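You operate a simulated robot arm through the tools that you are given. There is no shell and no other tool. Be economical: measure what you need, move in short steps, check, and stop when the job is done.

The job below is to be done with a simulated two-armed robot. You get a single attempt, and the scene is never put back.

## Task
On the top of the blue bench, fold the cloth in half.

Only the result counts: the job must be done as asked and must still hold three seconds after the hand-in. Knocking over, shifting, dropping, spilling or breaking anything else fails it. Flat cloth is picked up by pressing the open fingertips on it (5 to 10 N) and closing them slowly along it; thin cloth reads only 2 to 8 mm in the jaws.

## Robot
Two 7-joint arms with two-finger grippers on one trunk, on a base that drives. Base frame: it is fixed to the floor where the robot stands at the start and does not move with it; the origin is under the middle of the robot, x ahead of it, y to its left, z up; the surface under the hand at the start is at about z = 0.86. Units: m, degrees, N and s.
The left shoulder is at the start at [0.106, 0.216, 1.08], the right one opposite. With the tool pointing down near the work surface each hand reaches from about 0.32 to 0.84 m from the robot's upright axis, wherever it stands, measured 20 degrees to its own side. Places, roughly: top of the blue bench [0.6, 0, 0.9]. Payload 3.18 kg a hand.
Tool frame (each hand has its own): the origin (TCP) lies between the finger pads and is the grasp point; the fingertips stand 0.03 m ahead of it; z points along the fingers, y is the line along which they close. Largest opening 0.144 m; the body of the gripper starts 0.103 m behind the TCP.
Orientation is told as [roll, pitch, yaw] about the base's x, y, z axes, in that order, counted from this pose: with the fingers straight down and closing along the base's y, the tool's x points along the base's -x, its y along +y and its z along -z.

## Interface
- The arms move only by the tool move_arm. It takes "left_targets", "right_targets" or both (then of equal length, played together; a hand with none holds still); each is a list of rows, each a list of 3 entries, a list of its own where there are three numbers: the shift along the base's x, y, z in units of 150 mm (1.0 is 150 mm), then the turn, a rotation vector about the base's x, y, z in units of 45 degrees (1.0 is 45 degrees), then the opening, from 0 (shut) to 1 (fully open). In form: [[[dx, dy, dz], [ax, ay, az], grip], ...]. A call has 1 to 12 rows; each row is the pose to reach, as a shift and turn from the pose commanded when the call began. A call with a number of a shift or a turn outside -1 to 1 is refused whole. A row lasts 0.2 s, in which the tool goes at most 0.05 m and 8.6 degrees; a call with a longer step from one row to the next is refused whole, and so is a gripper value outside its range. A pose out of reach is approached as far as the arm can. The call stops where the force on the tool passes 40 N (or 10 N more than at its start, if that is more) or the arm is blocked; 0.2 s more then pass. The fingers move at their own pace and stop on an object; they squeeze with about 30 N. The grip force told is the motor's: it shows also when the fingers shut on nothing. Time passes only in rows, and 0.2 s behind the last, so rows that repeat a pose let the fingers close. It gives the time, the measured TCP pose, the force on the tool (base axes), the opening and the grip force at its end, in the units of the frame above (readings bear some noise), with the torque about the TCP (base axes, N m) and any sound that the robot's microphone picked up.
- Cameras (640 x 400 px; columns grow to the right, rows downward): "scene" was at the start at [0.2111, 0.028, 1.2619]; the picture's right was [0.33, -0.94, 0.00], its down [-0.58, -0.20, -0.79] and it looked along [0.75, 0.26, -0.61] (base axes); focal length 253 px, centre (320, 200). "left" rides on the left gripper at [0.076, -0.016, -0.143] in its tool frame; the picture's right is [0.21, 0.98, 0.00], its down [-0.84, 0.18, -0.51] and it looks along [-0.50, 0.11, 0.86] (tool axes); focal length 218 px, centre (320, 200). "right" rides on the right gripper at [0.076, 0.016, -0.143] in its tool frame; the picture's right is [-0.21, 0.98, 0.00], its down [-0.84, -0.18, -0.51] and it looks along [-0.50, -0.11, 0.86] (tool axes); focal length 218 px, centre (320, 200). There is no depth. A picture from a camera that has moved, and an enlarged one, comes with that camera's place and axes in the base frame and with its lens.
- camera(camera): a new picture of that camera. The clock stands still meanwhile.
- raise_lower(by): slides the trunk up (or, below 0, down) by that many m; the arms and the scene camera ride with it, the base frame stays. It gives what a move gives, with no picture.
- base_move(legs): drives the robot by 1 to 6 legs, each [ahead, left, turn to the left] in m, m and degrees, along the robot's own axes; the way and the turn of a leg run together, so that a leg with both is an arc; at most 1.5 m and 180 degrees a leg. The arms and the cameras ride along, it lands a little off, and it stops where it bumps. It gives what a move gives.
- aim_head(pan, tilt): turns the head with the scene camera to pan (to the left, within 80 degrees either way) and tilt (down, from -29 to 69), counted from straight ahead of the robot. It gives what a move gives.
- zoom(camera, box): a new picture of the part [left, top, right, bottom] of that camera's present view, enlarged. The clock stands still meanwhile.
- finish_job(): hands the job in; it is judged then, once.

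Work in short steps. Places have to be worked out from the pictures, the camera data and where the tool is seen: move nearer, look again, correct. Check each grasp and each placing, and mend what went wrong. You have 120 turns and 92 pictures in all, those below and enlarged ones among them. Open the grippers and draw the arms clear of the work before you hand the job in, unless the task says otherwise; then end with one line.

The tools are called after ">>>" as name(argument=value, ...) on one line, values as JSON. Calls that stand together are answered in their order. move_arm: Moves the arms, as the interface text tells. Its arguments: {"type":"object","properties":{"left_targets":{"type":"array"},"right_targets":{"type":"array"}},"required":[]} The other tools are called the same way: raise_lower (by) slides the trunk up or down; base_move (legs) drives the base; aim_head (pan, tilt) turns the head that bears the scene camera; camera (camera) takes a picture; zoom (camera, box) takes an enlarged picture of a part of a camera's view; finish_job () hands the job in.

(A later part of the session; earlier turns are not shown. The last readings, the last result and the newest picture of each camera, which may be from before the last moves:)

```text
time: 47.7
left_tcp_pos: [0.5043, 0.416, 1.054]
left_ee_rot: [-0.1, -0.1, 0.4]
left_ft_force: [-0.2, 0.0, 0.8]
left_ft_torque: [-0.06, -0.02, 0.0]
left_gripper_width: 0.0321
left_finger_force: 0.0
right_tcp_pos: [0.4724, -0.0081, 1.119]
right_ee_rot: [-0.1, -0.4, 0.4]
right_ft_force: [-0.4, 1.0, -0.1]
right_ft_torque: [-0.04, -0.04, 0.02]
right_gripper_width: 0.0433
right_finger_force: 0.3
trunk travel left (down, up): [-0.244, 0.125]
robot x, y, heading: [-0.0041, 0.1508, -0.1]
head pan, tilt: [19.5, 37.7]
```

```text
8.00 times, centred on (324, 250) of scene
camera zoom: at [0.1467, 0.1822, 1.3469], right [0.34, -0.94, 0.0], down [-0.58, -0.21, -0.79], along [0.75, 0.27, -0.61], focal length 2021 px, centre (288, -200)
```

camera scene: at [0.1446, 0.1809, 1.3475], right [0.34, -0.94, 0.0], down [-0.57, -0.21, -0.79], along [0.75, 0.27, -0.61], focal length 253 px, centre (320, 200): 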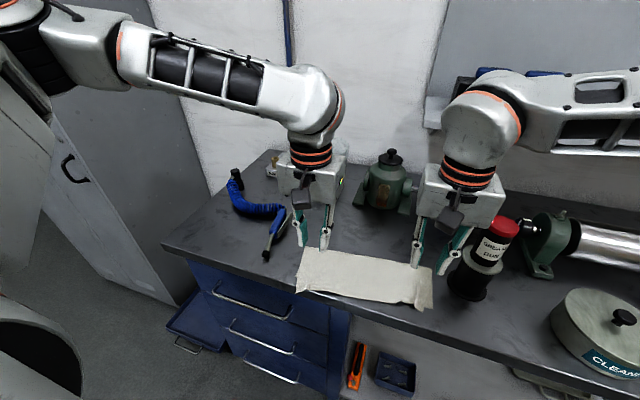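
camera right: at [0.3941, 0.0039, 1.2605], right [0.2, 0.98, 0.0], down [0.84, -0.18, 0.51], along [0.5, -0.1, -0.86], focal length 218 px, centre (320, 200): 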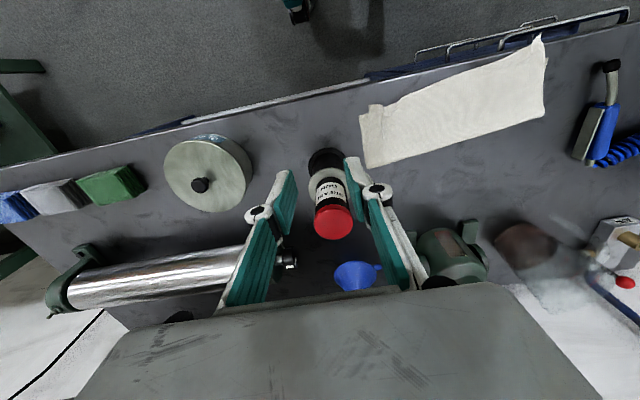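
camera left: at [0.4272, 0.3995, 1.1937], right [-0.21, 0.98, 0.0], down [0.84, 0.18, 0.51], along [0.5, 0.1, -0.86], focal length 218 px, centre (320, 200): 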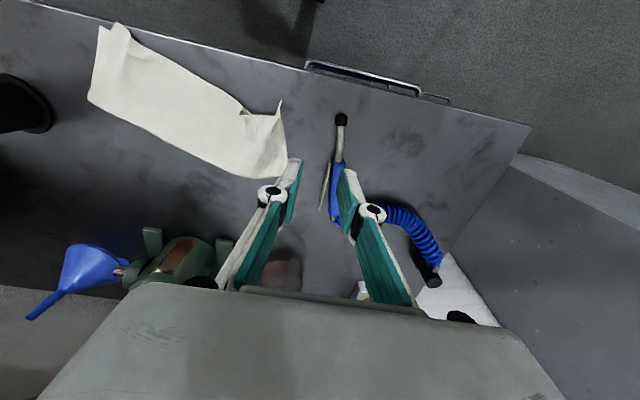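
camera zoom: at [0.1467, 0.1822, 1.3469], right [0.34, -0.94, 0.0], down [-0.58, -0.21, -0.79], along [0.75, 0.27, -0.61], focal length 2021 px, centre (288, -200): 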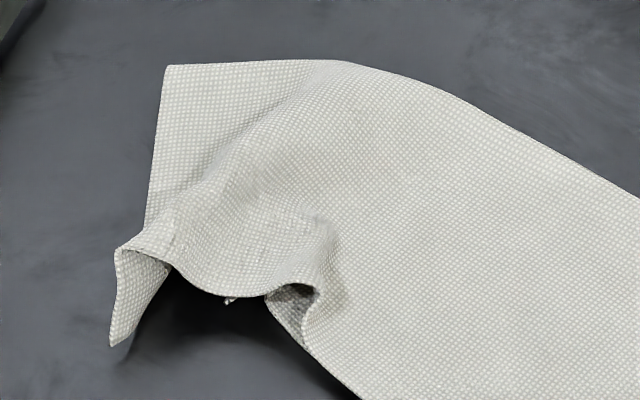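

The raised top-left corner flap stands at about (.487,.356) and is easy to pinch cleanly, so I'll pick up the two top corners and refold. I move the right hand above the right end (≈(.45,.15)) and the left hand above the left flap.

>>> move_arm(left_targets=[[[-0.03, -0.1, -0.1], [0, 0, 0], 0.3], [[-0.06, -0.2, -0.3], [0, 0, 0], 0.3], [[-0.11, -0.3, -0.5], [0, 0, 0], 0.3], [[-0.11, -0.4, -0.7], [0, 0, 0], 0.3], [[-0.11, -0.4, -0.83], [0, 0, 0], 0.3], [[-0.11, -0.4, -0.83], [0, 0, 0], 0.3]], right_targets=[[[-0.03, 0.2, 0], [0, 0, 0], 0.3], [[-0.06, 0.4, -0.05], [0, 0, 0], 0.3], [[-0.08, 0.6, -0.15], [0, 0, 0], 0.3], [[-0.1, 0.8, -0.35], [0, 0, 0], 0.3], [[-0.12, 0.98, -0.6], [0, 0, 0], 0.3], [[-0.12, 0.98, -0.85], [0, 0, 0], 0.3]])

>>> camera(camera="left")

>>> camera(camera="right")

```text
time: 49.1
left_tcp_pos: [0.4902, 0.3553, 0.9255]
left_ee_rot: [0.0, -0.1, 0.2]
left_ft_force: [0.8, -0.7, -1.4]
left_ft_torque: [-0.01, 0.01, -0.02]
left_gripper_width: 0.0432
left_finger_force: 0.1
right_tcp_pos: [0.457, 0.1371, 0.9874]
right_ee_rot: [0.0, -0.4, 0.2]
right_ft_force: [-0.1, -1.3, 0.6]
right_ft_torque: [0.02, 0.03, 0.04]
right_gripper_width: 0.043
right_finger_force: 0.0
trunk travel left (down, up): [-0.244, 0.125]
robot x, y, heading: [-0.0003, 0.1518, 0.5]
head pan, tilt: [19.5, 37.7]
```

```text
27 pictures are left
camera left: at [0.4127, 0.3391, 1.0658], right [-0.21, 0.98, 0.0], down [0.84, 0.18, 0.51], along [0.5, 0.11, -0.86], focal length 218 px, centre (320, 200)
```

left: 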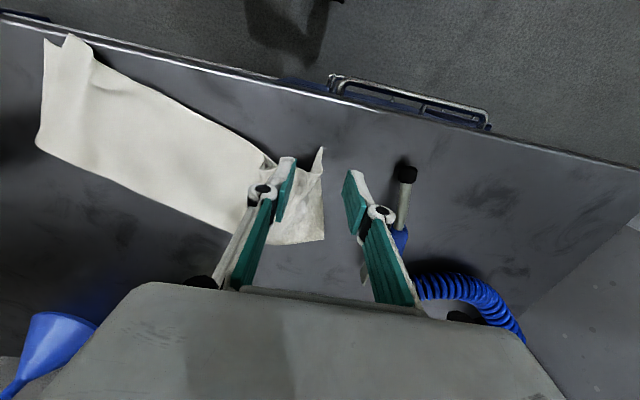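

```text
26 pictures are left
camera right: at [0.3797, 0.1515, 1.1306], right [0.2, 0.98, 0.0], down [0.84, -0.18, 0.51], along [0.5, -0.1, -0.86], focal length 218 px, centre (320, 200)
```

right: 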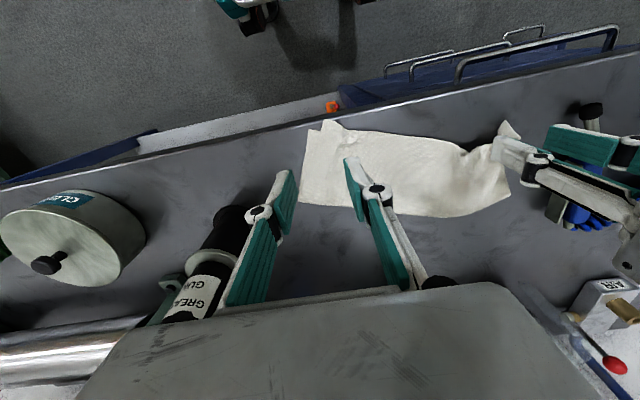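

The left flap sits centred between the left fingers. I lower to about 8 mm above the bench and close on it.

>>> move_arm(left_targets=[[[-0.03, 0, -0.1], [0, 0, 0], 0.3], [[-0.03, 0, -0.19], [0, 0, 0], 0.3], [[-0.03, 0, -0.19], [0, 0, 0], 0.2], [[-0.03, 0, -0.19], [0, 0, 0], 0.1], [[-0.03, 0, -0.19], [0, 0, 0], 0.0], [[-0.03, 0, -0.19], [0, 0, 0], 0], [[-0.03, 0, -0.19], [0, 0, 0], 0]])

>>> zoom(camera="left", box=[200, 80, 440, 230])

>>> zoom(camera="right", box=[260, 90, 420, 210])

```text
time: 50.7
left_tcp_pos: [0.4872, 0.3555, 0.8968]
left_ee_rot: [-0.2, -0.1, 0.1]
left_ft_force: [-1.2, 1.2, -1.6]
left_ft_torque: [-0.01, 0.04, 0.03]
left_gripper_width: 0.0044
left_finger_force: 29.5
right_tcp_pos: [0.456, 0.1375, 0.9899]
right_ee_rot: [0.0, -0.4, 0.3]
right_ft_force: [0.2, 0.4, -0.1]
right_ft_torque: [-0.04, -0.01, 0.03]
right_gripper_width: 0.0434
right_finger_force: 0.0
trunk travel left (down, up): [-0.244, 0.125]
robot x, y, heading: [-0.0012, 0.1546, 0.2]
head pan, tilt: [19.5, 37.7]
```

```text
2.67 times, centred on (320, 155) of left
camera zoom: at [0.41, 0.3391, 1.0373], right [-0.21, 0.98, 0.0], down [0.84, 0.18, 0.51], along [0.5, 0.11, -0.86], focal length 582 px, centre (320, 320)
```

zoom: 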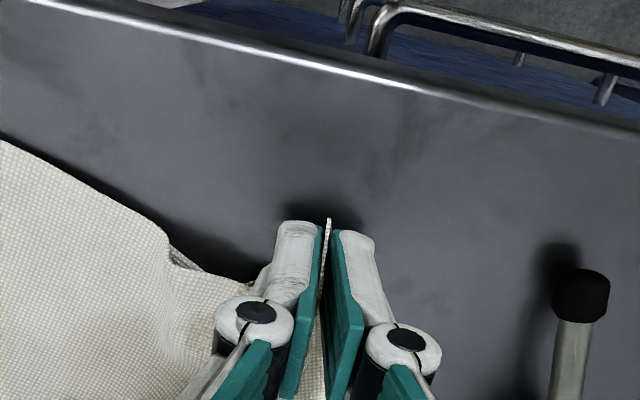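

```text
3.33 times, centred on (340, 150) of right
camera zoom: at [0.3793, 0.1518, 1.1312], right [0.2, 0.98, 0.0], down [0.84, -0.18, 0.51], along [0.5, -0.1, -0.86], focal length 728 px, centre (253, 367)
```

zoom: 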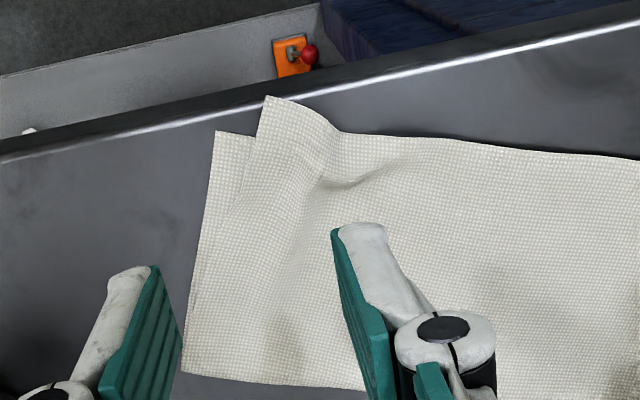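

The left hand holds a single thin flap. I lift it 6 cm to see whether only the top layer comes up.

>>> move_arm(left_targets=[[[0, 0, 0.1], [0, 0, 0], 0], [[0, 0, 0.2], [0, 0, 0], 0], [[0, 0, 0.3], [0, 0, 0], 0], [[0, 0, 0.4], [0, 0, 0], 0], [[0, 0, 0.4], [0, 0, 0], 0]])

>>> zoom(camera="scene", box=[260, 190, 468, 320])

>>> camera(camera="right")

```text
time: 51.9
left_tcp_pos: [0.4869, 0.3527, 0.9581]
left_ee_rot: [-0.1, -0.1, 0.0]
left_ft_force: [-1.2, -0.4, 2.6]
left_ft_torque: [-0.06, 0.04, -0.04]
left_gripper_width: 0.0025
left_finger_force: 25.2
right_tcp_pos: [0.4574, 0.1381, 0.9904]
right_ee_rot: [-0.1, -0.4, 0.3]
right_ft_force: [-0.9, 0.3, -0.5]
right_ft_torque: [0.0, 0.0, 0.0]
right_gripper_width: 0.0434
right_finger_force: 0.0
trunk travel left (down, up): [-0.244, 0.125]
robot x, y, heading: [-0.0016, 0.1495, 0.2]
head pan, tilt: [19.5, 37.7]
```

```text
3.08 times, centred on (364, 255) of scene
camera zoom: at [0.147, 0.181, 1.3469], right [0.34, -0.94, 0.0], down [-0.58, -0.21, -0.79], along [0.74, 0.27, -0.61], focal length 777 px, centre (185, 31)
```

zoom: 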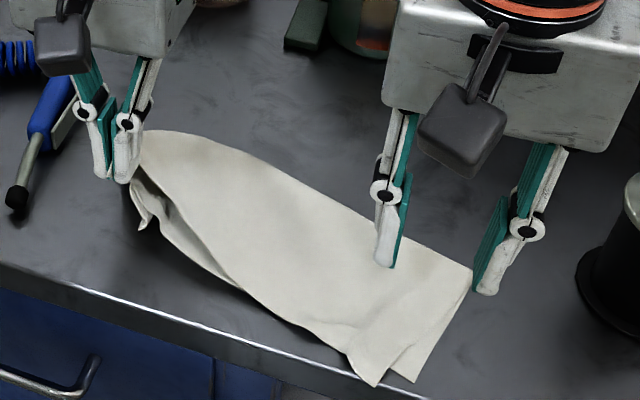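

```text
22 pictures are left
camera right: at [0.3796, 0.1518, 1.1311], right [0.2, 0.98, 0.0], down [0.84, -0.18, 0.51], along [0.5, -0.1, -0.86], focal length 218 px, centre (320, 200)
```

right: 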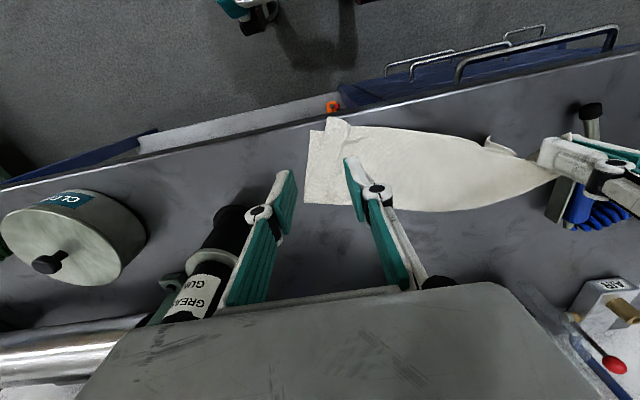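

Only the top layer came up on the left. Next I pinch the raised top-right flap the same way, without pressing, around (.447,.150).

>>> move_arm(right_targets=[[[-0.07, 0.08, -0.15], [0, 0, 0], 0.3], [[-0.07, 0.08, -0.35], [0, 0, 0], 0.3], [[-0.07, 0.08, -0.52], [0, 0, 0], 0.3], [[-0.07, 0.08, -0.63], [0, 0, 0], 0.3], [[-0.07, 0.08, -0.63], [0, 0, 0], 0.22], [[-0.07, 0.08, -0.63], [0, 0, 0], 0.14], [[-0.07, 0.08, -0.63], [0, 0, 0], 0.06], [[-0.07, 0.08, -0.63], [0, 0, 0], 0.0], [[-0.07, 0.08, -0.63], [0, 0, 0], 0]])

>>> zoom(camera="right", box=[200, 80, 440, 230])

```text
time: 53.9
left_tcp_pos: [0.4864, 0.355, 0.9575]
left_ee_rot: [0.0, -0.2, 0.2]
left_ft_force: [0.7, 0.1, 2.1]
left_ft_torque: [0.02, -0.02, 0.05]
left_gripper_width: 0.0009
left_finger_force: 32.7
right_tcp_pos: [0.4441, 0.1477, 0.8925]
right_ee_rot: [-0.1, -0.4, 0.3]
right_ft_force: [0.0, 0.1, -2.0]
right_ft_torque: [-0.03, -0.03, 0.0]
right_gripper_width: 0.0068
right_finger_force: 29.5
trunk travel left (down, up): [-0.244, 0.125]
robot x, y, heading: [-0.0006, 0.154, -0.0]
head pan, tilt: [19.5, 37.7]
```

```text
2.67 times, centred on (320, 155) of right
camera zoom: at [0.3672, 0.1621, 1.0342], right [0.2, 0.98, 0.0], down [0.84, -0.18, 0.51], along [0.5, -0.1, -0.86], focal length 582 px, centre (320, 320)
```

zoom: 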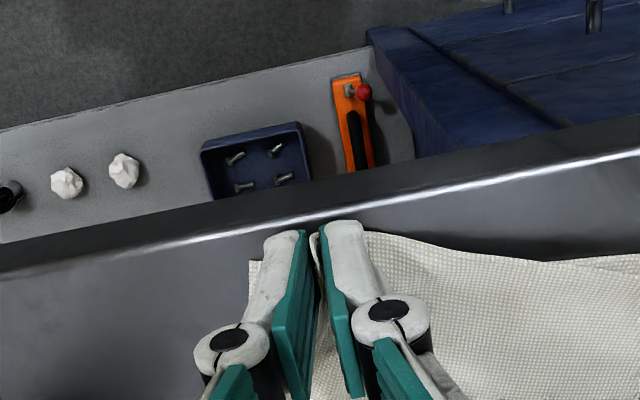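

The right reads 6.8 mm, so something is held. I lift the right to the left hand's height and check for one layer.

>>> move_arm(right_targets=[[[0, 0, 0.1], [0, 0, 0], 0], [[0.02, 0, 0.2], [0, 0, 0], 0], [[0.05, 0, 0.32], [0, 0, 0], 0], [[0.1, 0, 0.44], [0, 0, 0], 0], [[0.1, 0, 0.44], [0, 0, 0], 0]])

>>> zoom(camera="scene", box=[260, 190, 468, 320])

```text
time: 55.1
left_tcp_pos: [0.4865, 0.3546, 0.9574]
left_ee_rot: [-0.1, -0.1, 0.1]
left_ft_force: [0.8, 0.5, 3.1]
left_ft_torque: [-0.01, -0.01, 0.02]
left_gripper_width: 0.0008
left_finger_force: 31.6
right_tcp_pos: [0.459, 0.1498, 0.9603]
right_ee_rot: [-0.1, -0.4, 0.2]
right_ft_force: [-1.2, 0.0, 4.8]
right_ft_torque: [-0.08, 0.17, 0.04]
right_gripper_width: 0.0005
right_finger_force: 32.6
trunk travel left (down, up): [-0.244, 0.125]
robot x, y, heading: [0.0003, 0.1536, 0.0]
head pan, tilt: [19.5, 37.7]
```

```text
3.08 times, centred on (364, 255) of scene
camera zoom: at [0.1468, 0.1809, 1.347], right [0.34, -0.94, 0.0], down [-0.58, -0.21, -0.79], along [0.75, 0.27, -0.61], focal length 777 px, centre (185, 31)
```

zoom: 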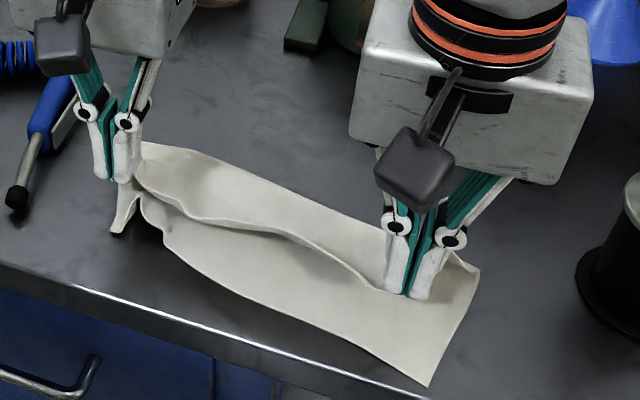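

Both hands now hold only the top layer's corners, with the bottom layer visible beneath. I lift so that the cloth hangs and straightens, spreading the hands slightly.

>>> move_arm(left_targets=[[[0, 0, 0.17], [0, 0, 0], 0], [[0.01, 0, 0.34], [0, 0, 0], 0], [[0.01, 0, 0.51], [0, 0, 0], 0], [[0.02, 0, 0.68], [0, 0, 0], 0], [[0.02, 0, 0.85], [0, 0, 0], 0], [[0.02, 0, 1.0], [0, 0, 0], 0], [[0.02, 0, 1.0], [0, 0, 0], 0], [[0.02, 0, 1.0], [0, 0, 0], 0]], right_targets=[[[0.05, -0.05, 0.17], [0, 0, 0], 0], [[0.1, -0.1, 0.34], [0, 0, 0], 0], [[0.15, -0.15, 0.51], [0, 0, 0], 0], [[0.2, -0.18, 0.68], [0, 0, 0], 0], [[0.2, -0.22, 0.85], [0, 0, 0], 0], [[0.2, -0.25, 0.98], [0, 0, 0], 0], [[0.2, -0.25, 0.98], [0, 0, 0], 0], [[0.2, -0.25, 0.98], [0, 0, 0], 0]])

>>> camera(camera="scene")

```text
time: 56.9
left_tcp_pos: [0.4891, 0.3544, 1.1083]
left_ee_rot: [-0.1, -0.1, 0.1]
left_ft_force: [-3.3, 1.0, 2.3]
left_ft_torque: [-0.08, 0.02, -0.05]
left_gripper_width: 0.0
left_finger_force: 23.2
right_tcp_pos: [0.4879, 0.1128, 1.1075]
right_ee_rot: [-0.1, -0.5, 0.3]
right_ft_force: [-0.6, -1.8, 0.8]
right_ft_torque: [0.02, 0.02, 0.0]
right_gripper_width: 0.002
right_finger_force: 37.2
trunk travel left (down, up): [-0.244, 0.125]
robot x, y, heading: [0.0008, 0.1499, -0.0]
head pan, tilt: [19.5, 37.7]
```

```text
19 pictures are left
camera scene: at [0.1465, 0.1811, 1.347], right [0.34, -0.94, 0.0], down [-0.58, -0.21, -0.79], along [0.75, 0.27, -0.61], focal length 253 px, centre (320, 200)
```

scene: 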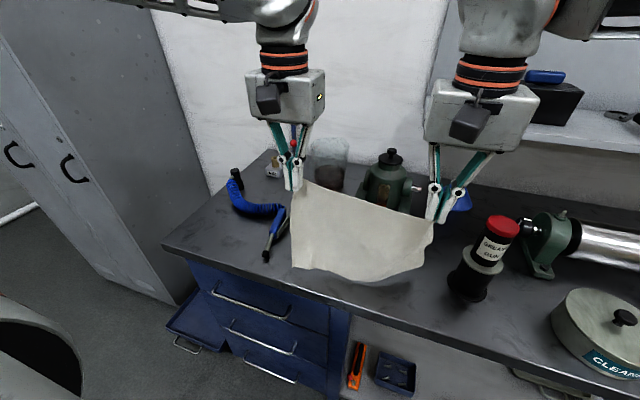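

The cloth hangs, but the bottom right still drags on the bench. I raise the trunk 5 cm so it swings free, then look.

>>> raise_lower(by=0.05)

>>> camera(camera="scene")

```text
time: 57.9
left_tcp_pos: [0.4884, 0.3536, 1.1568]
left_ee_rot: [-0.1, -0.1, 0.2]
left_ft_force: [0.4, 0.0, -0.8]
left_ft_torque: [-0.03, 0.01, 0.02]
left_gripper_width: 0.005
left_finger_force: 26.1
right_tcp_pos: [0.489, 0.1127, 1.1565]
right_ee_rot: [-0.1, -0.4, 0.3]
right_ft_force: [0.5, -0.4, -1.6]
right_ft_torque: [-0.01, 0.0, -0.01]
right_gripper_width: 0.0052
right_finger_force: 33.1
trunk travel left (down, up): [-0.294, 0.075]
robot x, y, heading: [-0.0015, 0.1559, -0.2]
head pan, tilt: [19.5, 37.7]
```

```text
18 pictures are left
camera scene: at [0.1274, 0.1811, 1.3983], right [0.34, -0.94, 0.0], down [-0.58, -0.21, -0.79], along [0.74, 0.27, -0.61], focal length 253 px, centre (320, 200)
```

scene: 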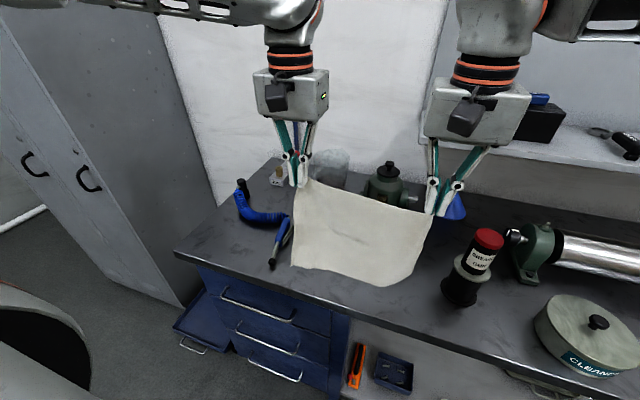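

I zoom in to check the shape of the bottom-right corner.

>>> zoom(camera="scene", box=[270, 170, 462, 290])

>>> camera(camera="right")

```text
3.33 times, centred on (366, 230) of scene
camera zoom: at [0.1274, 0.1811, 1.3983], right [0.34, -0.94, 0.0], down [-0.58, -0.21, -0.79], along [0.74, 0.27, -0.61], focal length 842 px, centre (167, 100)
```

zoom: 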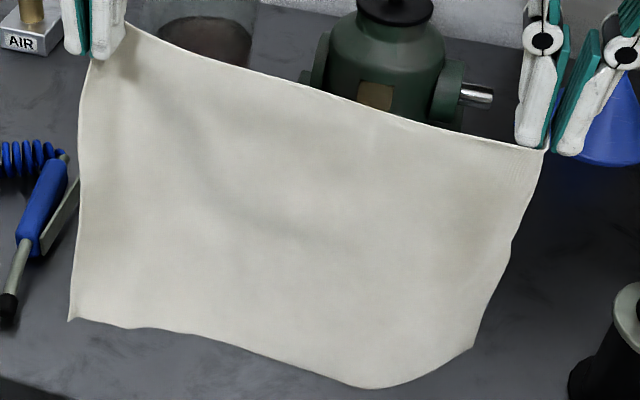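

```text
16 pictures are left
camera right: at [0.4123, 0.1274, 1.2985], right [0.2, 0.98, 0.0], down [0.84, -0.18, 0.51], along [0.5, -0.1, -0.86], focal length 218 px, centre (320, 200)
```

right: 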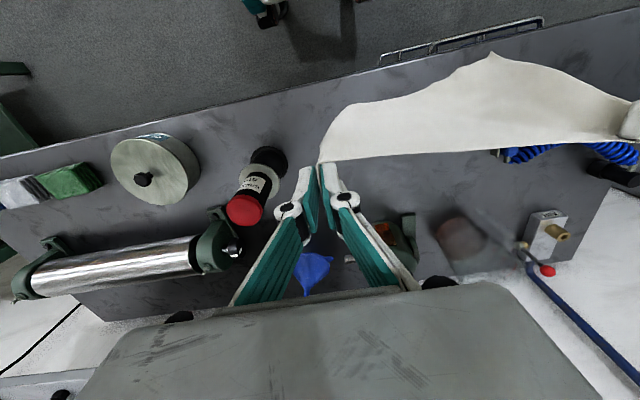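

It is a single sheet with a slight residual curl, hanging freely. I lay the lower half down moving forward, as before, with the hands a little wider.

>>> move_arm(left_targets=[[[0, 0.02, -0.13], [0, 0, 0], 0], [[0, 0.02, -0.25], [0, 0, 0], 0], [[0.07, 0.02, -0.44], [0, 0, 0], 0], [[0.17, 0.02, -0.58], [0, 0, 0], 0], [[0.27, 0.02, -0.71], [0, 0, 0], 0], [[0.4, 0.02, -0.84], [0, 0, 0], 0], [[0.53, 0.02, -0.97], [0, 0, 0], 0], [[0.6, 0.02, -1.0], [0, 0, 0], 0], [[0.6, 0.02, -1.0], [0, 0, 0], 0]], right_targets=[[[0, -0.03, -0.13], [0, 0, 0], 0], [[0, -0.04, -0.25], [0, 0, 0], 0], [[0.07, -0.05, -0.44], [0, 0, 0], 0], [[0.17, -0.05, -0.58], [0, 0, 0], 0], [[0.27, -0.05, -0.71], [0, 0, 0], 0], [[0.4, -0.05, -0.84], [0, 0, 0], 0], [[0.53, -0.05, -0.97], [0, 0, 0], 0], [[0.6, -0.05, -1.0], [0, 0, 0], 0], [[0.6, -0.05, -1.0], [0, 0, 0], 0]])

>>> camera(camera="scene")

```text
time: 59.9
left_tcp_pos: [0.5693, 0.3668, 1.0104]
left_ee_rot: [-0.3, -0.2, 0.1]
left_ft_force: [-1.2, -0.2, 1.2]
left_ft_torque: [-0.08, 0.04, -0.04]
left_gripper_width: 0.0025
left_finger_force: 26.6
left hand out of reach, approached as far as the arm can: row 7, 8, 9
right_tcp_pos: [0.5788, 0.1043, 1.005]
right_ee_rot: [-0.1, -0.4, 0.3]
right_ft_force: [0.5, 0.7, 0.6]
right_ft_torque: [0.04, -0.03, -0.02]
right_gripper_width: 0.0009
right_finger_force: 29.8
trunk travel left (down, up): [-0.294, 0.075]
robot x, y, heading: [0.0001, 0.1524, 0.1]
head pan, tilt: [19.5, 37.7]
```

```text
15 pictures are left
camera scene: at [0.1272, 0.181, 1.3984], right [0.34, -0.94, 0.0], down [-0.58, -0.21, -0.79], along [0.74, 0.27, -0.61], focal length 253 px, centre (320, 200)
```

scene: 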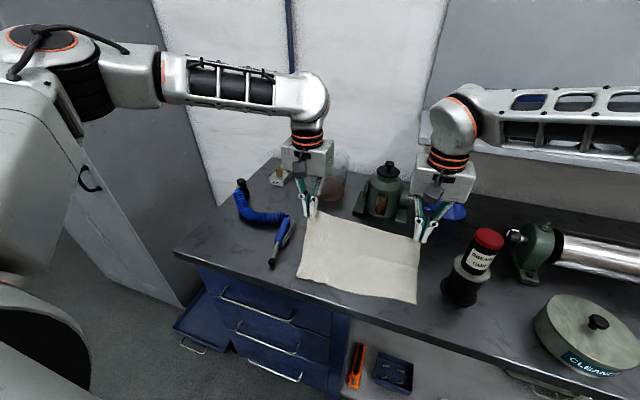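

The lower half is laid flat with its corners at about (.465,.366) and (.491,.080). I bring the held edge back along the arc to just above those corners.

>>> move_arm(left_targets=[[[-0.06, 0, -0.03], [0, 0, 0], 0], [[-0.127, -0.01, -0.067], [0, 0, 0], 0], [[-0.21, -0.01, -0.11], [0, 0, 0], 0], [[-0.29, -0.02, -0.167], [0, 0, 0], 0], [[-0.38, -0.02, -0.24], [0, 0, 0], 0], [[-0.46, -0.02, -0.33], [0, 0, 0], 0], [[-0.52, -0.03, -0.43], [0, 0, 0], 0], [[-0.56, -0.03, -0.53], [0, 0, 0], 0], [[-0.573, -0.03, -0.62], [0, 0, 0], 0], [[-0.573, -0.03, -0.7], [0, 0, 0], 0], [[-0.573, -0.03, -0.7], [0, 0, 0], 0]], right_targets=[[[-0.04, 0, -0.02], [0, 0, 0], 0], [[-0.093, 0, -0.047], [0, 0, 0], 0], [[-0.16, -0.01, -0.09], [0, 0, 0], 0], [[-0.227, -0.02, -0.133], [0, 0, 0], 0], [[-0.3, -0.02, -0.21], [0, 0, 0], 0], [[-0.38, -0.03, -0.3], [0, 0, 0], 0], [[-0.43, -0.04, -0.4], [0, 0, 0], 0], [[-0.453, -0.05, -0.5], [0, 0, 0], 0], [[-0.467, -0.06, -0.59], [0, 0, 0], 0], [[-0.467, -0.06, -0.667], [0, 0, 0], 0], [[-0.467, -0.06, -0.667], [0, 0, 0], 0]])

>>> zoom(camera="left", box=[140, 100, 400, 262])

>>> zoom(camera="right", box=[240, 90, 500, 252])

```text
time: 62.3
left_tcp_pos: [0.4841, 0.3626, 0.9048]
left_ee_rot: [-0.1, -0.1, 0.1]
left_ft_force: [0.2, -3.4, -0.5]
left_ft_torque: [0.07, 0.01, -0.06]
left_gripper_width: 0.0058
left_finger_force: 36.4
right_tcp_pos: [0.5093, 0.0962, 0.9062]
right_ee_rot: [0.0, -0.4, 0.3]
right_ft_force: [-0.2, 1.4, 0.7]
right_ft_torque: [0.03, 0.0, 0.0]
right_gripper_width: 0.001
right_finger_force: 30.3
trunk travel left (down, up): [-0.294, 0.075]
robot x, y, heading: [-0.0012, 0.1525, 0.2]
head pan, tilt: [19.5, 37.7]
```

```text
2.46 times, centred on (270, 181) of left
camera zoom: at [0.4058, 0.346, 1.0454], right [-0.21, 0.98, 0.0], down [0.84, 0.18, 0.51], along [0.5, 0.11, -0.86], focal length 537 px, centre (443, 247)
```

zoom: 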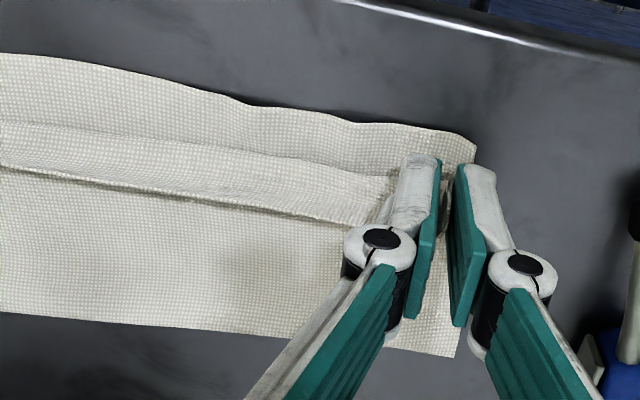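

```text
2.46 times, centred on (370, 171) of right
camera zoom: at [0.4317, 0.1109, 1.0483], right [0.2, 0.98, 0.0], down [0.84, -0.18, 0.51], along [0.5, -0.1, -0.86], focal length 537 px, centre (197, 271)
```

zoom: 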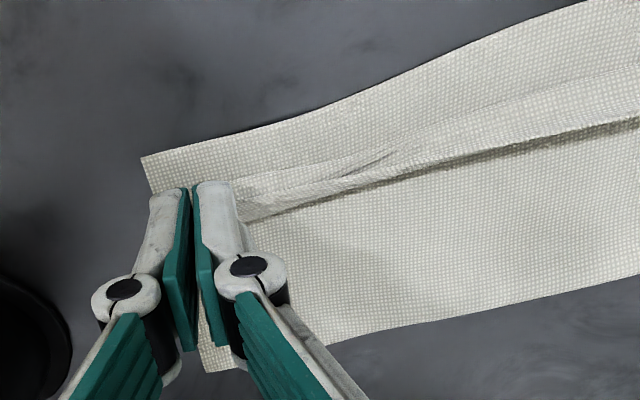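

The held lip sits about 2.5 cm short of the bottom edge; last time the lip sprang out by roughly that much on release, so this position should end up aligned. I lower a few mm, release and lift away.

>>> move_arm(left_targets=[[[0, 0, -0.04], [0, 0, 0], 0.0], [[0, 0, -0.05], [0, 0, 0], 0.06], [[0, 0, -0.05], [0, 0, 0], 0.12], [[0, 0, -0.05], [0, 0, 0], 0.18], [[0, 0, -0.04], [0, 0, 0], 0.22], [[0, 0, 0.07], [0, 0, 0], 0.22], [[0, 0, 0.25], [0, 0, 0], 0.22], [[0, 0, 0.5], [0, 0, 0], 0.22], [[0, 0.1, 0.75], [0, 0, 0], 0.22], [[0, 0.3, 0.95], [0, 0, 0], 0.22]], right_targets=[[[0, 0, -0.04], [0, 0, 0], 0.0], [[0, 0, -0.05], [0, 0, 0], 0.06], [[0, 0, -0.05], [0, 0, 0], 0.12], [[0, 0, -0.05], [0, 0, 0], 0.18], [[0, 0, -0.04], [0, 0, 0], 0.22], [[0, 0, 0.07], [0, 0, 0], 0.22], [[0, 0, 0.25], [0, 0, 0], 0.22], [[-0.1, 0, 0.5], [0, 0, 0], 0.22], [[-0.2, 0, 0.75], [0, 0, 0], 0.22], [[-0.25, 0, 0.95], [0, 0, 0], 0.22]])

>>> zoom(camera="scene", box=[260, 200, 468, 330])

>>> camera(camera="right")

```text
time: 64.5
left_tcp_pos: [0.482, 0.4072, 1.0488]
left_ee_rot: [-0.1, -0.1, 0.1]
left_ft_force: [-0.8, 0.7, 0.0]
left_ft_torque: [-0.04, -0.05, -0.01]
left_gripper_width: 0.0315
left_finger_force: 0.1
right_tcp_pos: [0.4706, 0.0957, 1.0516]
right_ee_rot: [-0.2, -0.4, 0.2]
right_ft_force: [0.2, -0.1, -0.7]
right_ft_torque: [-0.03, -0.05, 0.01]
right_gripper_width: 0.0315
right_finger_force: 0.1
trunk travel left (down, up): [-0.294, 0.075]
robot x, y, heading: [-0.0017, 0.1518, -0.1]
head pan, tilt: [19.5, 37.7]
```

```text
3.08 times, centred on (364, 265) of scene
camera zoom: at [0.1256, 0.1816, 1.3986], right [0.34, -0.94, 0.0], down [-0.57, -0.21, -0.79], along [0.75, 0.27, -0.61], focal length 777 px, centre (185, 0)
```

zoom: 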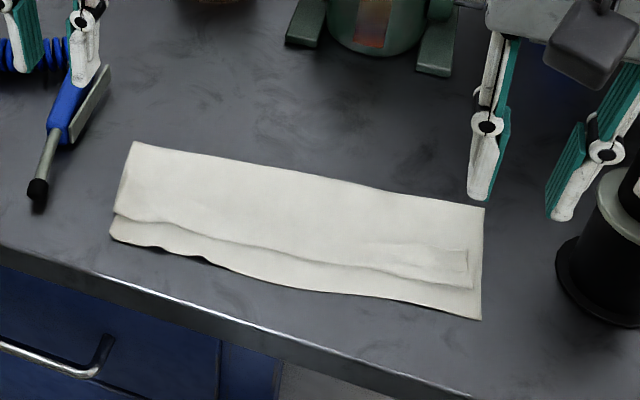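

```text
11 pictures are left
camera right: at [0.3941, 0.11, 1.1941], right [0.2, 0.98, 0.0], down [0.84, -0.18, 0.51], along [0.5, -0.11, -0.86], focal length 218 px, centre (320, 200)
```

right: 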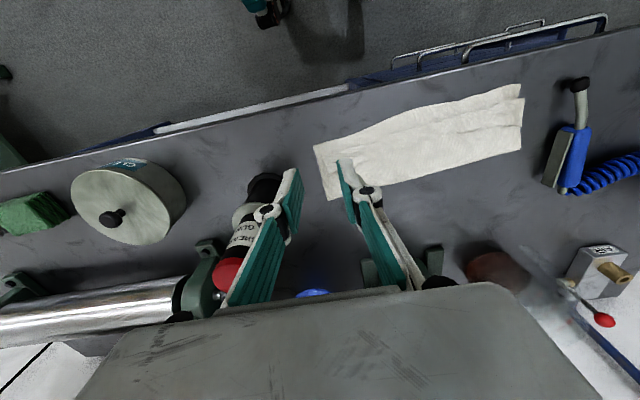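

Much tidier, and wholly on the bench. The depths suggest a strip about 2 cm wide at the top edge may be turned over, so I zoom in.

>>> zoom(camera="right", box=[300, 70, 540, 210])

>>> zoom(camera="scene", box=[370, 260, 434, 310])

```text
2.67 times, centred on (420, 140) of right
camera zoom: at [0.3941, 0.11, 1.1941], right [0.2, 0.98, 0.0], down [0.84, -0.18, 0.51], along [0.5, -0.11, -0.86], focal length 582 px, centre (53, 360)
```

zoom: 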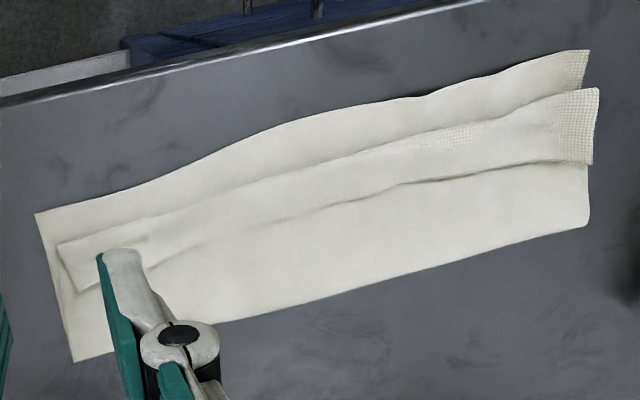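

```text
8.00 times, centred on (402, 285) of scene
camera zoom: at [0.1256, 0.1816, 1.3986], right [0.34, -0.94, 0.0], down [-0.57, -0.21, -0.79], along [0.75, 0.27, -0.61], focal length 2021 px, centre (-336, -480)
```

zoom: 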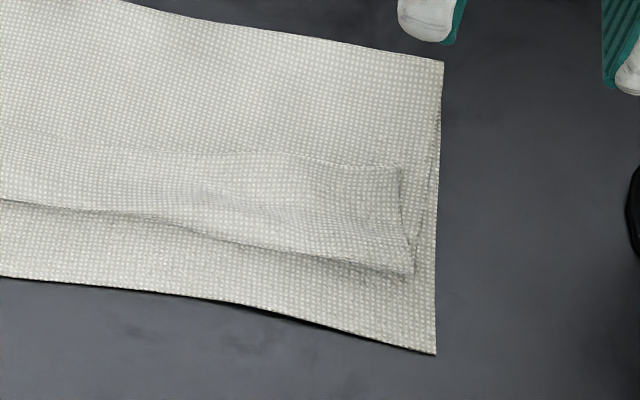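

The top layer's edge has a 3–4 cm strip turned back over itself. I'll sweep it back toward the robot with open fingertips touching lightly at four points along its free edge; first I position both hands just above it.

>>> move_arm(left_targets=[[[0.05, -0.14, 0], [0, 0, 0], 0.6], [[0.15, -0.35, -0.1], [0, 0, 0], 0.6], [[0.24, -0.55, -0.2], [0, 0, 0], 0.6], [[0.24, -0.55, -0.4], [0, 0, 0], 0.6], [[0.24, -0.55, -0.6], [0, 0, 0], 0.6], [[0.24, -0.55, -0.8], [0, 0, 0], 0.6], [[0.24, -0.55, -0.95], [0, 0, 0], 0.6], [[0.24, -0.55, -0.95], [0, 0, 0], 0.6]], right_targets=[[[0.13, 0.1, 0], [0, 0, 0], 0.5], [[0.28, 0.2, -0.1], [0, 0, 0], 0.55], [[0.41, 0.295, -0.2], [0, 0, 0], 0.55], [[0.41, 0.295, -0.4], [0, 0, 0], 0.55], [[0.41, 0.295, -0.6], [0, 0, 0], 0.55], [[0.41, 0.295, -0.8], [0, 0, 0], 0.55], [[0.41, 0.295, -0.97], [0, 0, 0], 0.55], [[0.41, 0.295, -0.97], [0, 0, 0], 0.55]])

>>> zoom(camera="left", box=[140, 80, 460, 280])

```text
time: 66.3
left_tcp_pos: [0.502, 0.354, 0.9249]
left_ee_rot: [-0.2, -0.3, 0.1]
left_ft_force: [-0.3, -0.7, 0.1]
left_ft_torque: [0.0, -0.03, 0.0]
left_gripper_width: 0.0864
left_finger_force: 0.0
left hand out of reach, approached as far as the arm can: row 3, 4, 5, 6, 7, 8
right_tcp_pos: [0.5324, 0.142, 0.905]
right_ee_rot: [0.0, -0.3, 0.3]
right_ft_force: [-0.4, -0.4, -0.8]
right_ft_torque: [-0.02, 0.0, 0.03]
right_gripper_width: 0.0789
right_finger_force: 0.0
trunk travel left (down, up): [-0.294, 0.075]
robot x, y, heading: [0.0004, 0.1506, -0.1]
head pan, tilt: [19.5, 37.7]
```

```text
2.00 times, centred on (300, 180) of left
camera zoom: at [0.4246, 0.3372, 1.0654], right [-0.21, 0.98, 0.0], down [0.84, 0.18, 0.51], along [0.5, 0.1, -0.86], focal length 436 px, centre (360, 240)
```

zoom: 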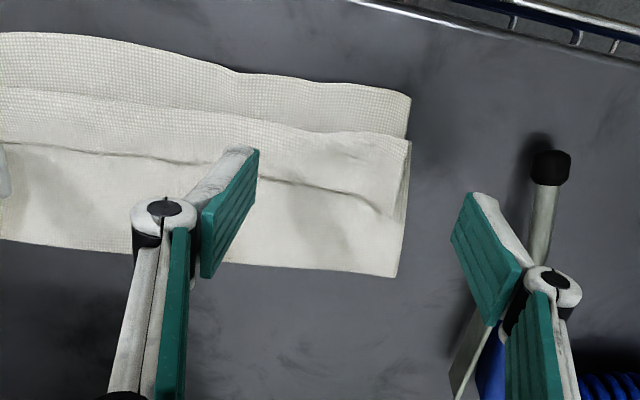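

The left hand is out of reach because the trunk is raised 0.13 m. I lift both hands and bring the trunk back down.

>>> move_arm(left_targets=[[[0, 0, 0.25], [0, 0, 0], 0.5], [[0, 0, 0.5], [0, 0, 0], 0.5], [[0, 0, 0.75], [0, 0, 0], 0.5], [[0, 0, 0.95], [0, 0, 0], 0.5], [[0, 0, 0.95], [0, 0, 0], 0.5]], right_targets=[[[0, 0, 0.25], [0, 0, 0], 0.55], [[0, 0, 0.5], [0, 0, 0], 0.55], [[0, 0, 0.75], [0, 0, 0], 0.55], [[0, 0, 1.0], [0, 0, 0], 0.55], [[0, 0, 1.0], [0, 0, 0], 0.55]])

>>> raise_lower(by=-0.11)

```text
time: 67.5
left_tcp_pos: [0.4997, 0.353, 1.0637]
left_ee_rot: [-0.1, -0.1, 0.2]
left_ft_force: [-0.1, -0.4, -0.1]
left_ft_torque: [-0.02, 0.03, 0.0]
left_gripper_width: 0.0718
left_finger_force: 0.1
right_tcp_pos: [0.5347, 0.143, 1.0562]
right_ee_rot: [-0.1, -0.3, 0.3]
right_ft_force: [-0.8, 0.5, 0.1]
right_ft_torque: [0.02, -0.02, -0.03]
right_gripper_width: 0.0793
right_finger_force: 0.1
trunk travel left (down, up): [-0.294, 0.075]
robot x, y, heading: [-0.0018, 0.1534, -0.0]
head pan, tilt: [19.5, 37.7]
```

```text
time: 68.9
left_tcp_pos: [0.499, 0.3543, 0.9582]
left_ee_rot: [-0.2, -0.2, 0.1]
left_ft_force: [-1.8, 1.0, 0.1]
left_ft_torque: [-0.03, -0.04, 0.02]
left_gripper_width: 0.0723
left_finger_force: 0.1
right_tcp_pos: [0.5331, 0.1406, 0.9459]
right_ee_rot: [0.0, -0.6, 0.3]
right_ft_force: [0.0, 0.2, 0.1]
right_ft_torque: [0.0, -0.03, -0.04]
right_gripper_width: 0.0793
right_finger_force: 0.1
trunk travel left (down, up): [-0.184, 0.185]
robot x, y, heading: [-0.0004, 0.1507, 0.1]
head pan, tilt: [19.5, 37.7]
```

The trunk is down and the left has room. I lower both hands to just above the turned-back strip's free edge (left x≈.518, right x≈.530).

>>> move_arm(left_targets=[[[0.07, -0.1, 0], [0, 0, 0], 0.6], [[0.13, -0.21, -0.1], [0, 0, 0], 0.6], [[0.13, -0.21, -0.25], [0, 0, 0], 0.6], [[0.13, -0.21, -0.4], [0, 0, 0], 0.6], [[0.13, -0.21, -0.4], [0, 0, 0], 0.6]], right_targets=[[[0, 0, 0], [0, 0, 0], 0.55], [[-0.02, 0, -0.1], [0, 0, 0], 0.55], [[-0.02, 0, -0.2], [0, 0, 0], 0.55], [[-0.02, 0, -0.32], [0, 0, 0], 0.55], [[-0.02, 0, -0.32], [0, 0, 0], 0.55]])

```text
time: 70.1
left_tcp_pos: [0.5208, 0.3224, 0.8943]
left_ee_rot: [-0.1, -0.2, 0.2]
left_ft_force: [-0.3, -0.5, 0.1]
left_ft_torque: [0.01, 0.02, -0.01]
left_gripper_width: 0.0861
left_finger_force: 0.1
right_tcp_pos: [0.5303, 0.14, 0.8963]
right_ee_rot: [-0.1, -0.4, 0.2]
right_ft_force: [-0.5, -0.3, -0.3]
right_ft_torque: [0.02, -0.04, 0.01]
right_gripper_width: 0.0795
right_finger_force: 0.1
trunk travel left (down, up): [-0.184, 0.185]
robot x, y, heading: [-0.0004, 0.1537, 0.2]
head pan, tilt: [19.5, 37.7]
```

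No contact yet. I lower by about 2 mm to reach light contact.

>>> move_arm(left_targets=[[[0, 0, -0.012], [0, 0, 0], 0.6], [[0, 0, -0.012], [0, 0, 0], 0.6]], right_targets=[[[0, 0, -0.012], [0, 0, 0], 0.55], [[0, 0, -0.012], [0, 0, 0], 0.55]])

```text
time: 70.7
left_tcp_pos: [0.5205, 0.3228, 0.8936]
left_ee_rot: [-0.1, 0.0, 0.2]
left_ft_force: [0.2, -0.1, -0.3]
left_ft_torque: [0.02, -0.01, 0.01]
left_gripper_width: 0.0866
left_finger_force: 0.1
right_tcp_pos: [0.5308, 0.1407, 0.8945]
right_ee_rot: [-0.2, -0.4, 0.2]
right_ft_force: [-0.1, -0.8, -0.7]
right_ft_torque: [0.03, 0.0, -0.02]
right_gripper_width: 0.0793
right_finger_force: 0.0
trunk travel left (down, up): [-0.184, 0.185]
robot x, y, heading: [0.0001, 0.153, -0.3]
head pan, tilt: [19.5, 37.7]
```

Still no force; another 1.5 mm lower.

>>> move_arm(left_targets=[[[0, 0, -0.01], [0, 0, 0], 0.6], [[0, 0, -0.01], [0, 0, 0], 0.6]], right_targets=[[[0, 0, -0.01], [0, 0, 0], 0.55], [[0, 0, -0.01], [0, 0, 0], 0.55]])

>>> zoom(camera="right", box=[200, 70, 520, 270])

```text
time: 71.3
left_tcp_pos: [0.519, 0.3223, 0.8916]
left_ee_rot: [0.0, -0.1, 0.1]
left_ft_force: [0.2, 0.0, -0.3]
left_ft_torque: [0.01, 0.01, 0.0]
left_gripper_width: 0.0864
left_finger_force: 0.0
right_tcp_pos: [0.5296, 0.141, 0.8938]
right_ee_rot: [-0.1, -0.4, 0.3]
right_ft_force: [0.4, -0.2, -0.3]
right_ft_torque: [0.03, 0.0, -0.01]
right_gripper_width: 0.079
right_finger_force: 0.2
trunk travel left (down, up): [-0.184, 0.185]
robot x, y, heading: [-0.0021, 0.1544, 0.5]
head pan, tilt: [19.5, 37.7]
```

```text
2.00 times, centred on (360, 170) of right
camera zoom: at [0.4523, 0.1555, 1.0353], right [0.2, 0.98, 0.0], down [0.84, -0.18, 0.51], along [0.5, -0.1, -0.86], focal length 436 px, centre (240, 260)
```

zoom: 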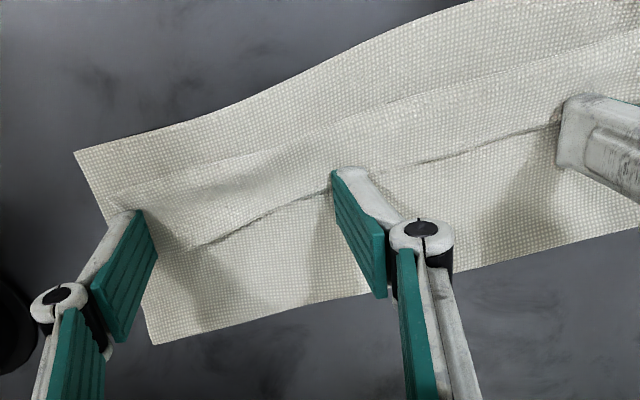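

The fingertips are just at and beyond the strip's free edge. I sweep slowly toward the robot while lowering another 1.5 mm.

>>> move_arm(left_targets=[[[0, 0, -0.01], [0, 0, 0], 0.6], [[-0.03, 0, -0.01], [0, 0, 0], 0.6], [[-0.08, 0, -0.01], [0, 0, 0], 0.6], [[-0.13, 0, -0.01], [0, 0, 0], 0.6], [[-0.18, 0, -0.01], [0, 0, 0], 0.6], [[-0.23, 0, -0.008], [0, 0, 0], 0.6], [[-0.28, 0, -0.005], [0, 0, 0], 0.6], [[-0.33, 0, 0], [0, 0, 0], 0.6]], right_targets=[[[0, 0, -0.015], [0, 0, 0], 0.55], [[-0.03, 0, -0.015], [0, 0, 0], 0.55], [[-0.08, 0, -0.015], [0, 0, 0], 0.55], [[-0.12, 0, -0.015], [0, 0, 0], 0.55], [[-0.16, 0, -0.015], [0, 0, 0], 0.55], [[-0.2, 0, -0.013], [0, 0, 0], 0.55], [[-0.24, 0, -0.01], [0, 0, 0], 0.55], [[-0.27, 0, -0.005], [0, 0, 0], 0.55]])

>>> zoom(camera="right", box=[200, 70, 520, 270])

```text
time: 73.1
left_tcp_pos: [0.4688, 0.3218, 0.893]
left_ee_rot: [-0.1, -0.1, 0.1]
left_ft_force: [-0.3, -0.4, 0.4]
left_ft_torque: [0.01, 0.04, -0.01]
left_gripper_width: 0.0863
left_finger_force: 0.1
right_tcp_pos: [0.489, 0.1401, 0.8911]
right_ee_rot: [0.0, -0.4, 0.3]
right_ft_force: [0.4, -0.1, 3.4]
right_ft_torque: [-0.09, 0.0, -0.02]
right_gripper_width: 0.0797
right_finger_force: 0.3
trunk travel left (down, up): [-0.184, 0.185]
robot x, y, heading: [0.0021, 0.1504, 0.3]
head pan, tilt: [19.5, 37.7]
```

```text
2.00 times, centred on (360, 170) of right
camera zoom: at [0.4111, 0.1545, 1.0328], right [0.2, 0.98, 0.0], down [0.84, -0.18, 0.51], along [0.5, -0.1, -0.86], focal length 436 px, centre (240, 260)
```

zoom: 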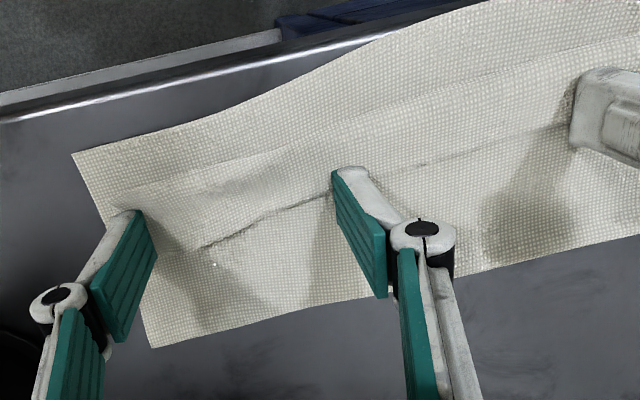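

The light sweep just dragged the whole cloth about 4 cm toward the rim, so it slides on the bench more easily than on itself. I drag it back the same way, +x.

>>> move_arm(left_targets=[[[0, 0, -0.015], [0, 0, 0], 0.6], [[0.05, 0, -0.015], [0, 0, 0], 0.6], [[0.1, 0, -0.015], [0, 0, 0], 0.6], [[0.15, 0, -0.015], [0, 0, 0], 0.6], [[0.2, 0, -0.015], [0, 0, 0], 0.6], [[0.25, 0, -0.015], [0, 0, 0], 0.6], [[0.3, 0, -0.015], [0, 0, 0], 0.6], [[0.35, 0, -0.015], [0, 0, 0], 0.6], [[0.35, 0, 0.1], [0, 0, 0], 0.6]], right_targets=[[[0, 0, -0.01], [0, 0, 0], 0.55], [[0.05, 0, -0.01], [0, 0, 0], 0.55], [[0.1, 0, -0.01], [0, 0, 0], 0.55], [[0.15, 0, -0.01], [0, 0, 0], 0.55], [[0.2, 0, -0.01], [0, 0, 0], 0.55], [[0.25, 0, -0.01], [0, 0, 0], 0.55], [[0.3, 0, -0.01], [0, 0, 0], 0.55], [[0.35, 0, -0.01], [0, 0, 0], 0.55], [[0.35, 0, 0.1], [0, 0, 0], 0.55]])

>>> zoom(camera="scene", box=[240, 180, 480, 330])

```text
time: 75.1
left_tcp_pos: [0.5237, 0.3231, 0.9097]
left_ee_rot: [-0.1, -0.2, 0.1]
left_ft_force: [0.3, -0.6, 0.5]
left_ft_torque: [0.02, -0.05, 0.01]
left_gripper_width: 0.0867
left_finger_force: 0.1
right_tcp_pos: [0.541, 0.1411, 0.9082]
right_ee_rot: [-0.1, -0.4, 0.3]
right_ft_force: [0.3, -1.0, 0.0]
right_ft_torque: [-0.02, -0.01, 0.01]
right_gripper_width: 0.0794
right_finger_force: 0.1
trunk travel left (down, up): [-0.184, 0.185]
robot x, y, heading: [0.0001, 0.156, 0.1]
head pan, tilt: [19.5, 37.7]
```

```text
2.67 times, centred on (360, 255) of scene
camera zoom: at [0.1901, 0.181, 1.2844], right [0.34, -0.94, 0.0], down [-0.57, -0.21, -0.79], along [0.75, 0.27, -0.61], focal length 674 px, centre (213, 53)
```

zoom: 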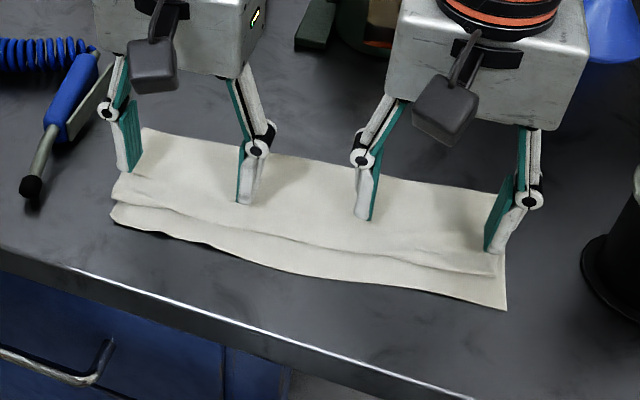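

The cloth is back, fully on the bench. Now I anchor it with the right hand pressing near the fold, and bring the left fingertips onto the turned-back strip itself.

>>> move_arm(left_targets=[[[-0.03, 0, 0], [0, 0, 0], 0.6], [[-0.06, 0, -0.05], [0, 0, 0], 0.6], [[-0.06, 0, -0.1], [0, 0, 0], 0.6], [[-0.06, 0, -0.115], [0, 0, 0], 0.6], [[-0.06, 0, -0.115], [0, 0, 0], 0.6]], right_targets=[[[0.1, 0.05, 0], [0, 0, 0], 0.55], [[0.2, 0.1, -0.05], [0, 0, 0], 0.55], [[0.2, 0.1, -0.1], [0, 0, 0], 0.55], [[0.2, 0.1, -0.13], [0, 0, 0], 0.55], [[0.2, 0.1, -0.135], [0, 0, 0], 0.55]])

```text
time: 76.3
left_tcp_pos: [0.5133, 0.3227, 0.8924]
left_ee_rot: [-0.1, -0.2, 0.3]
left_ft_force: [-0.5, -0.2, -0.1]
left_ft_torque: [-0.02, 0.0, 0.0]
left_gripper_width: 0.0863
left_finger_force: 0.1
right_tcp_pos: [0.5725, 0.1561, 0.8888]
right_ee_rot: [-0.1, -0.6, 0.1]
right_ft_force: [0.7, -0.3, 12.0]
right_ft_torque: [0.07, 0.02, -0.01]
right_gripper_width: 0.0804
right_finger_force: 0.8
trunk travel left (down, up): [-0.184, 0.185]
robot x, y, heading: [-0.0037, 0.1565, 0.1]
head pan, tilt: [19.5, 37.7]
```

The right hand anchors at 12 N. I lower the left slightly and drag the strip toward the robot.

>>> move_arm(left_targets=[[[0, 0, -0.01], [0, 0, 0], 0.6], [[0, 0, -0.015], [0, 0, 0], 0.6], [[-0.05, 0, -0.015], [0, 0, 0], 0.6], [[-0.1, 0, -0.015], [0, 0, 0], 0.6], [[-0.15, 0, -0.015], [0, 0, 0], 0.6], [[-0.2, 0, -0.015], [0, 0, 0], 0.6], [[-0.25, 0, -0.015], [0, 0, 0], 0.6], [[-0.3, 0, -0.015], [0, 0, 0], 0.6], [[-0.36, 0, -0.015], [0, 0, 0], 0.6]])

>>> zoom(camera="scene", box=[240, 180, 480, 330])

```text
time: 78.3
left_tcp_pos: [0.4582, 0.3223, 0.888]
left_ee_rot: [-0.1, -0.1, 0.2]
left_ft_force: [2.2, -0.4, 4.3]
left_ft_torque: [-0.25, -0.14, 0.07]
left_gripper_width: 0.0879
left_finger_force: 1.1
right_tcp_pos: [0.5704, 0.155, 0.8872]
right_ee_rot: [0.0, -0.5, 0.3]
right_ft_force: [-2.2, 2.2, 16.5]
right_ft_torque: [0.21, 0.1, 0.07]
right_gripper_width: 0.081
right_finger_force: 8.3
trunk travel left (down, up): [-0.184, 0.185]
robot x, y, heading: [-0.0013, 0.1529, 0.3]
head pan, tilt: [19.5, 37.7]
```

```text
2.67 times, centred on (360, 255) of scene
camera zoom: at [0.1903, 0.1812, 1.2842], right [0.34, -0.94, 0.0], down [-0.57, -0.21, -0.79], along [0.75, 0.27, -0.61], focal length 674 px, centre (213, 53)
```

zoom: 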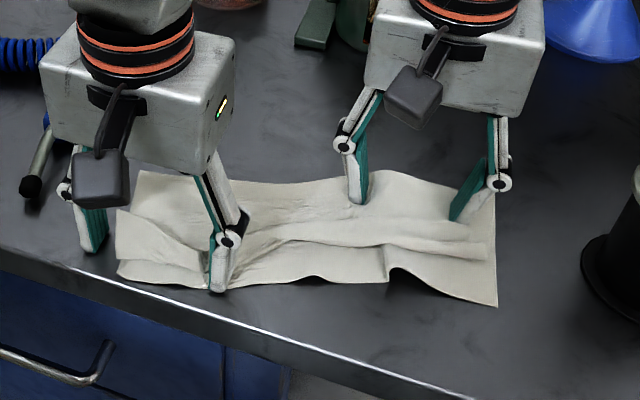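

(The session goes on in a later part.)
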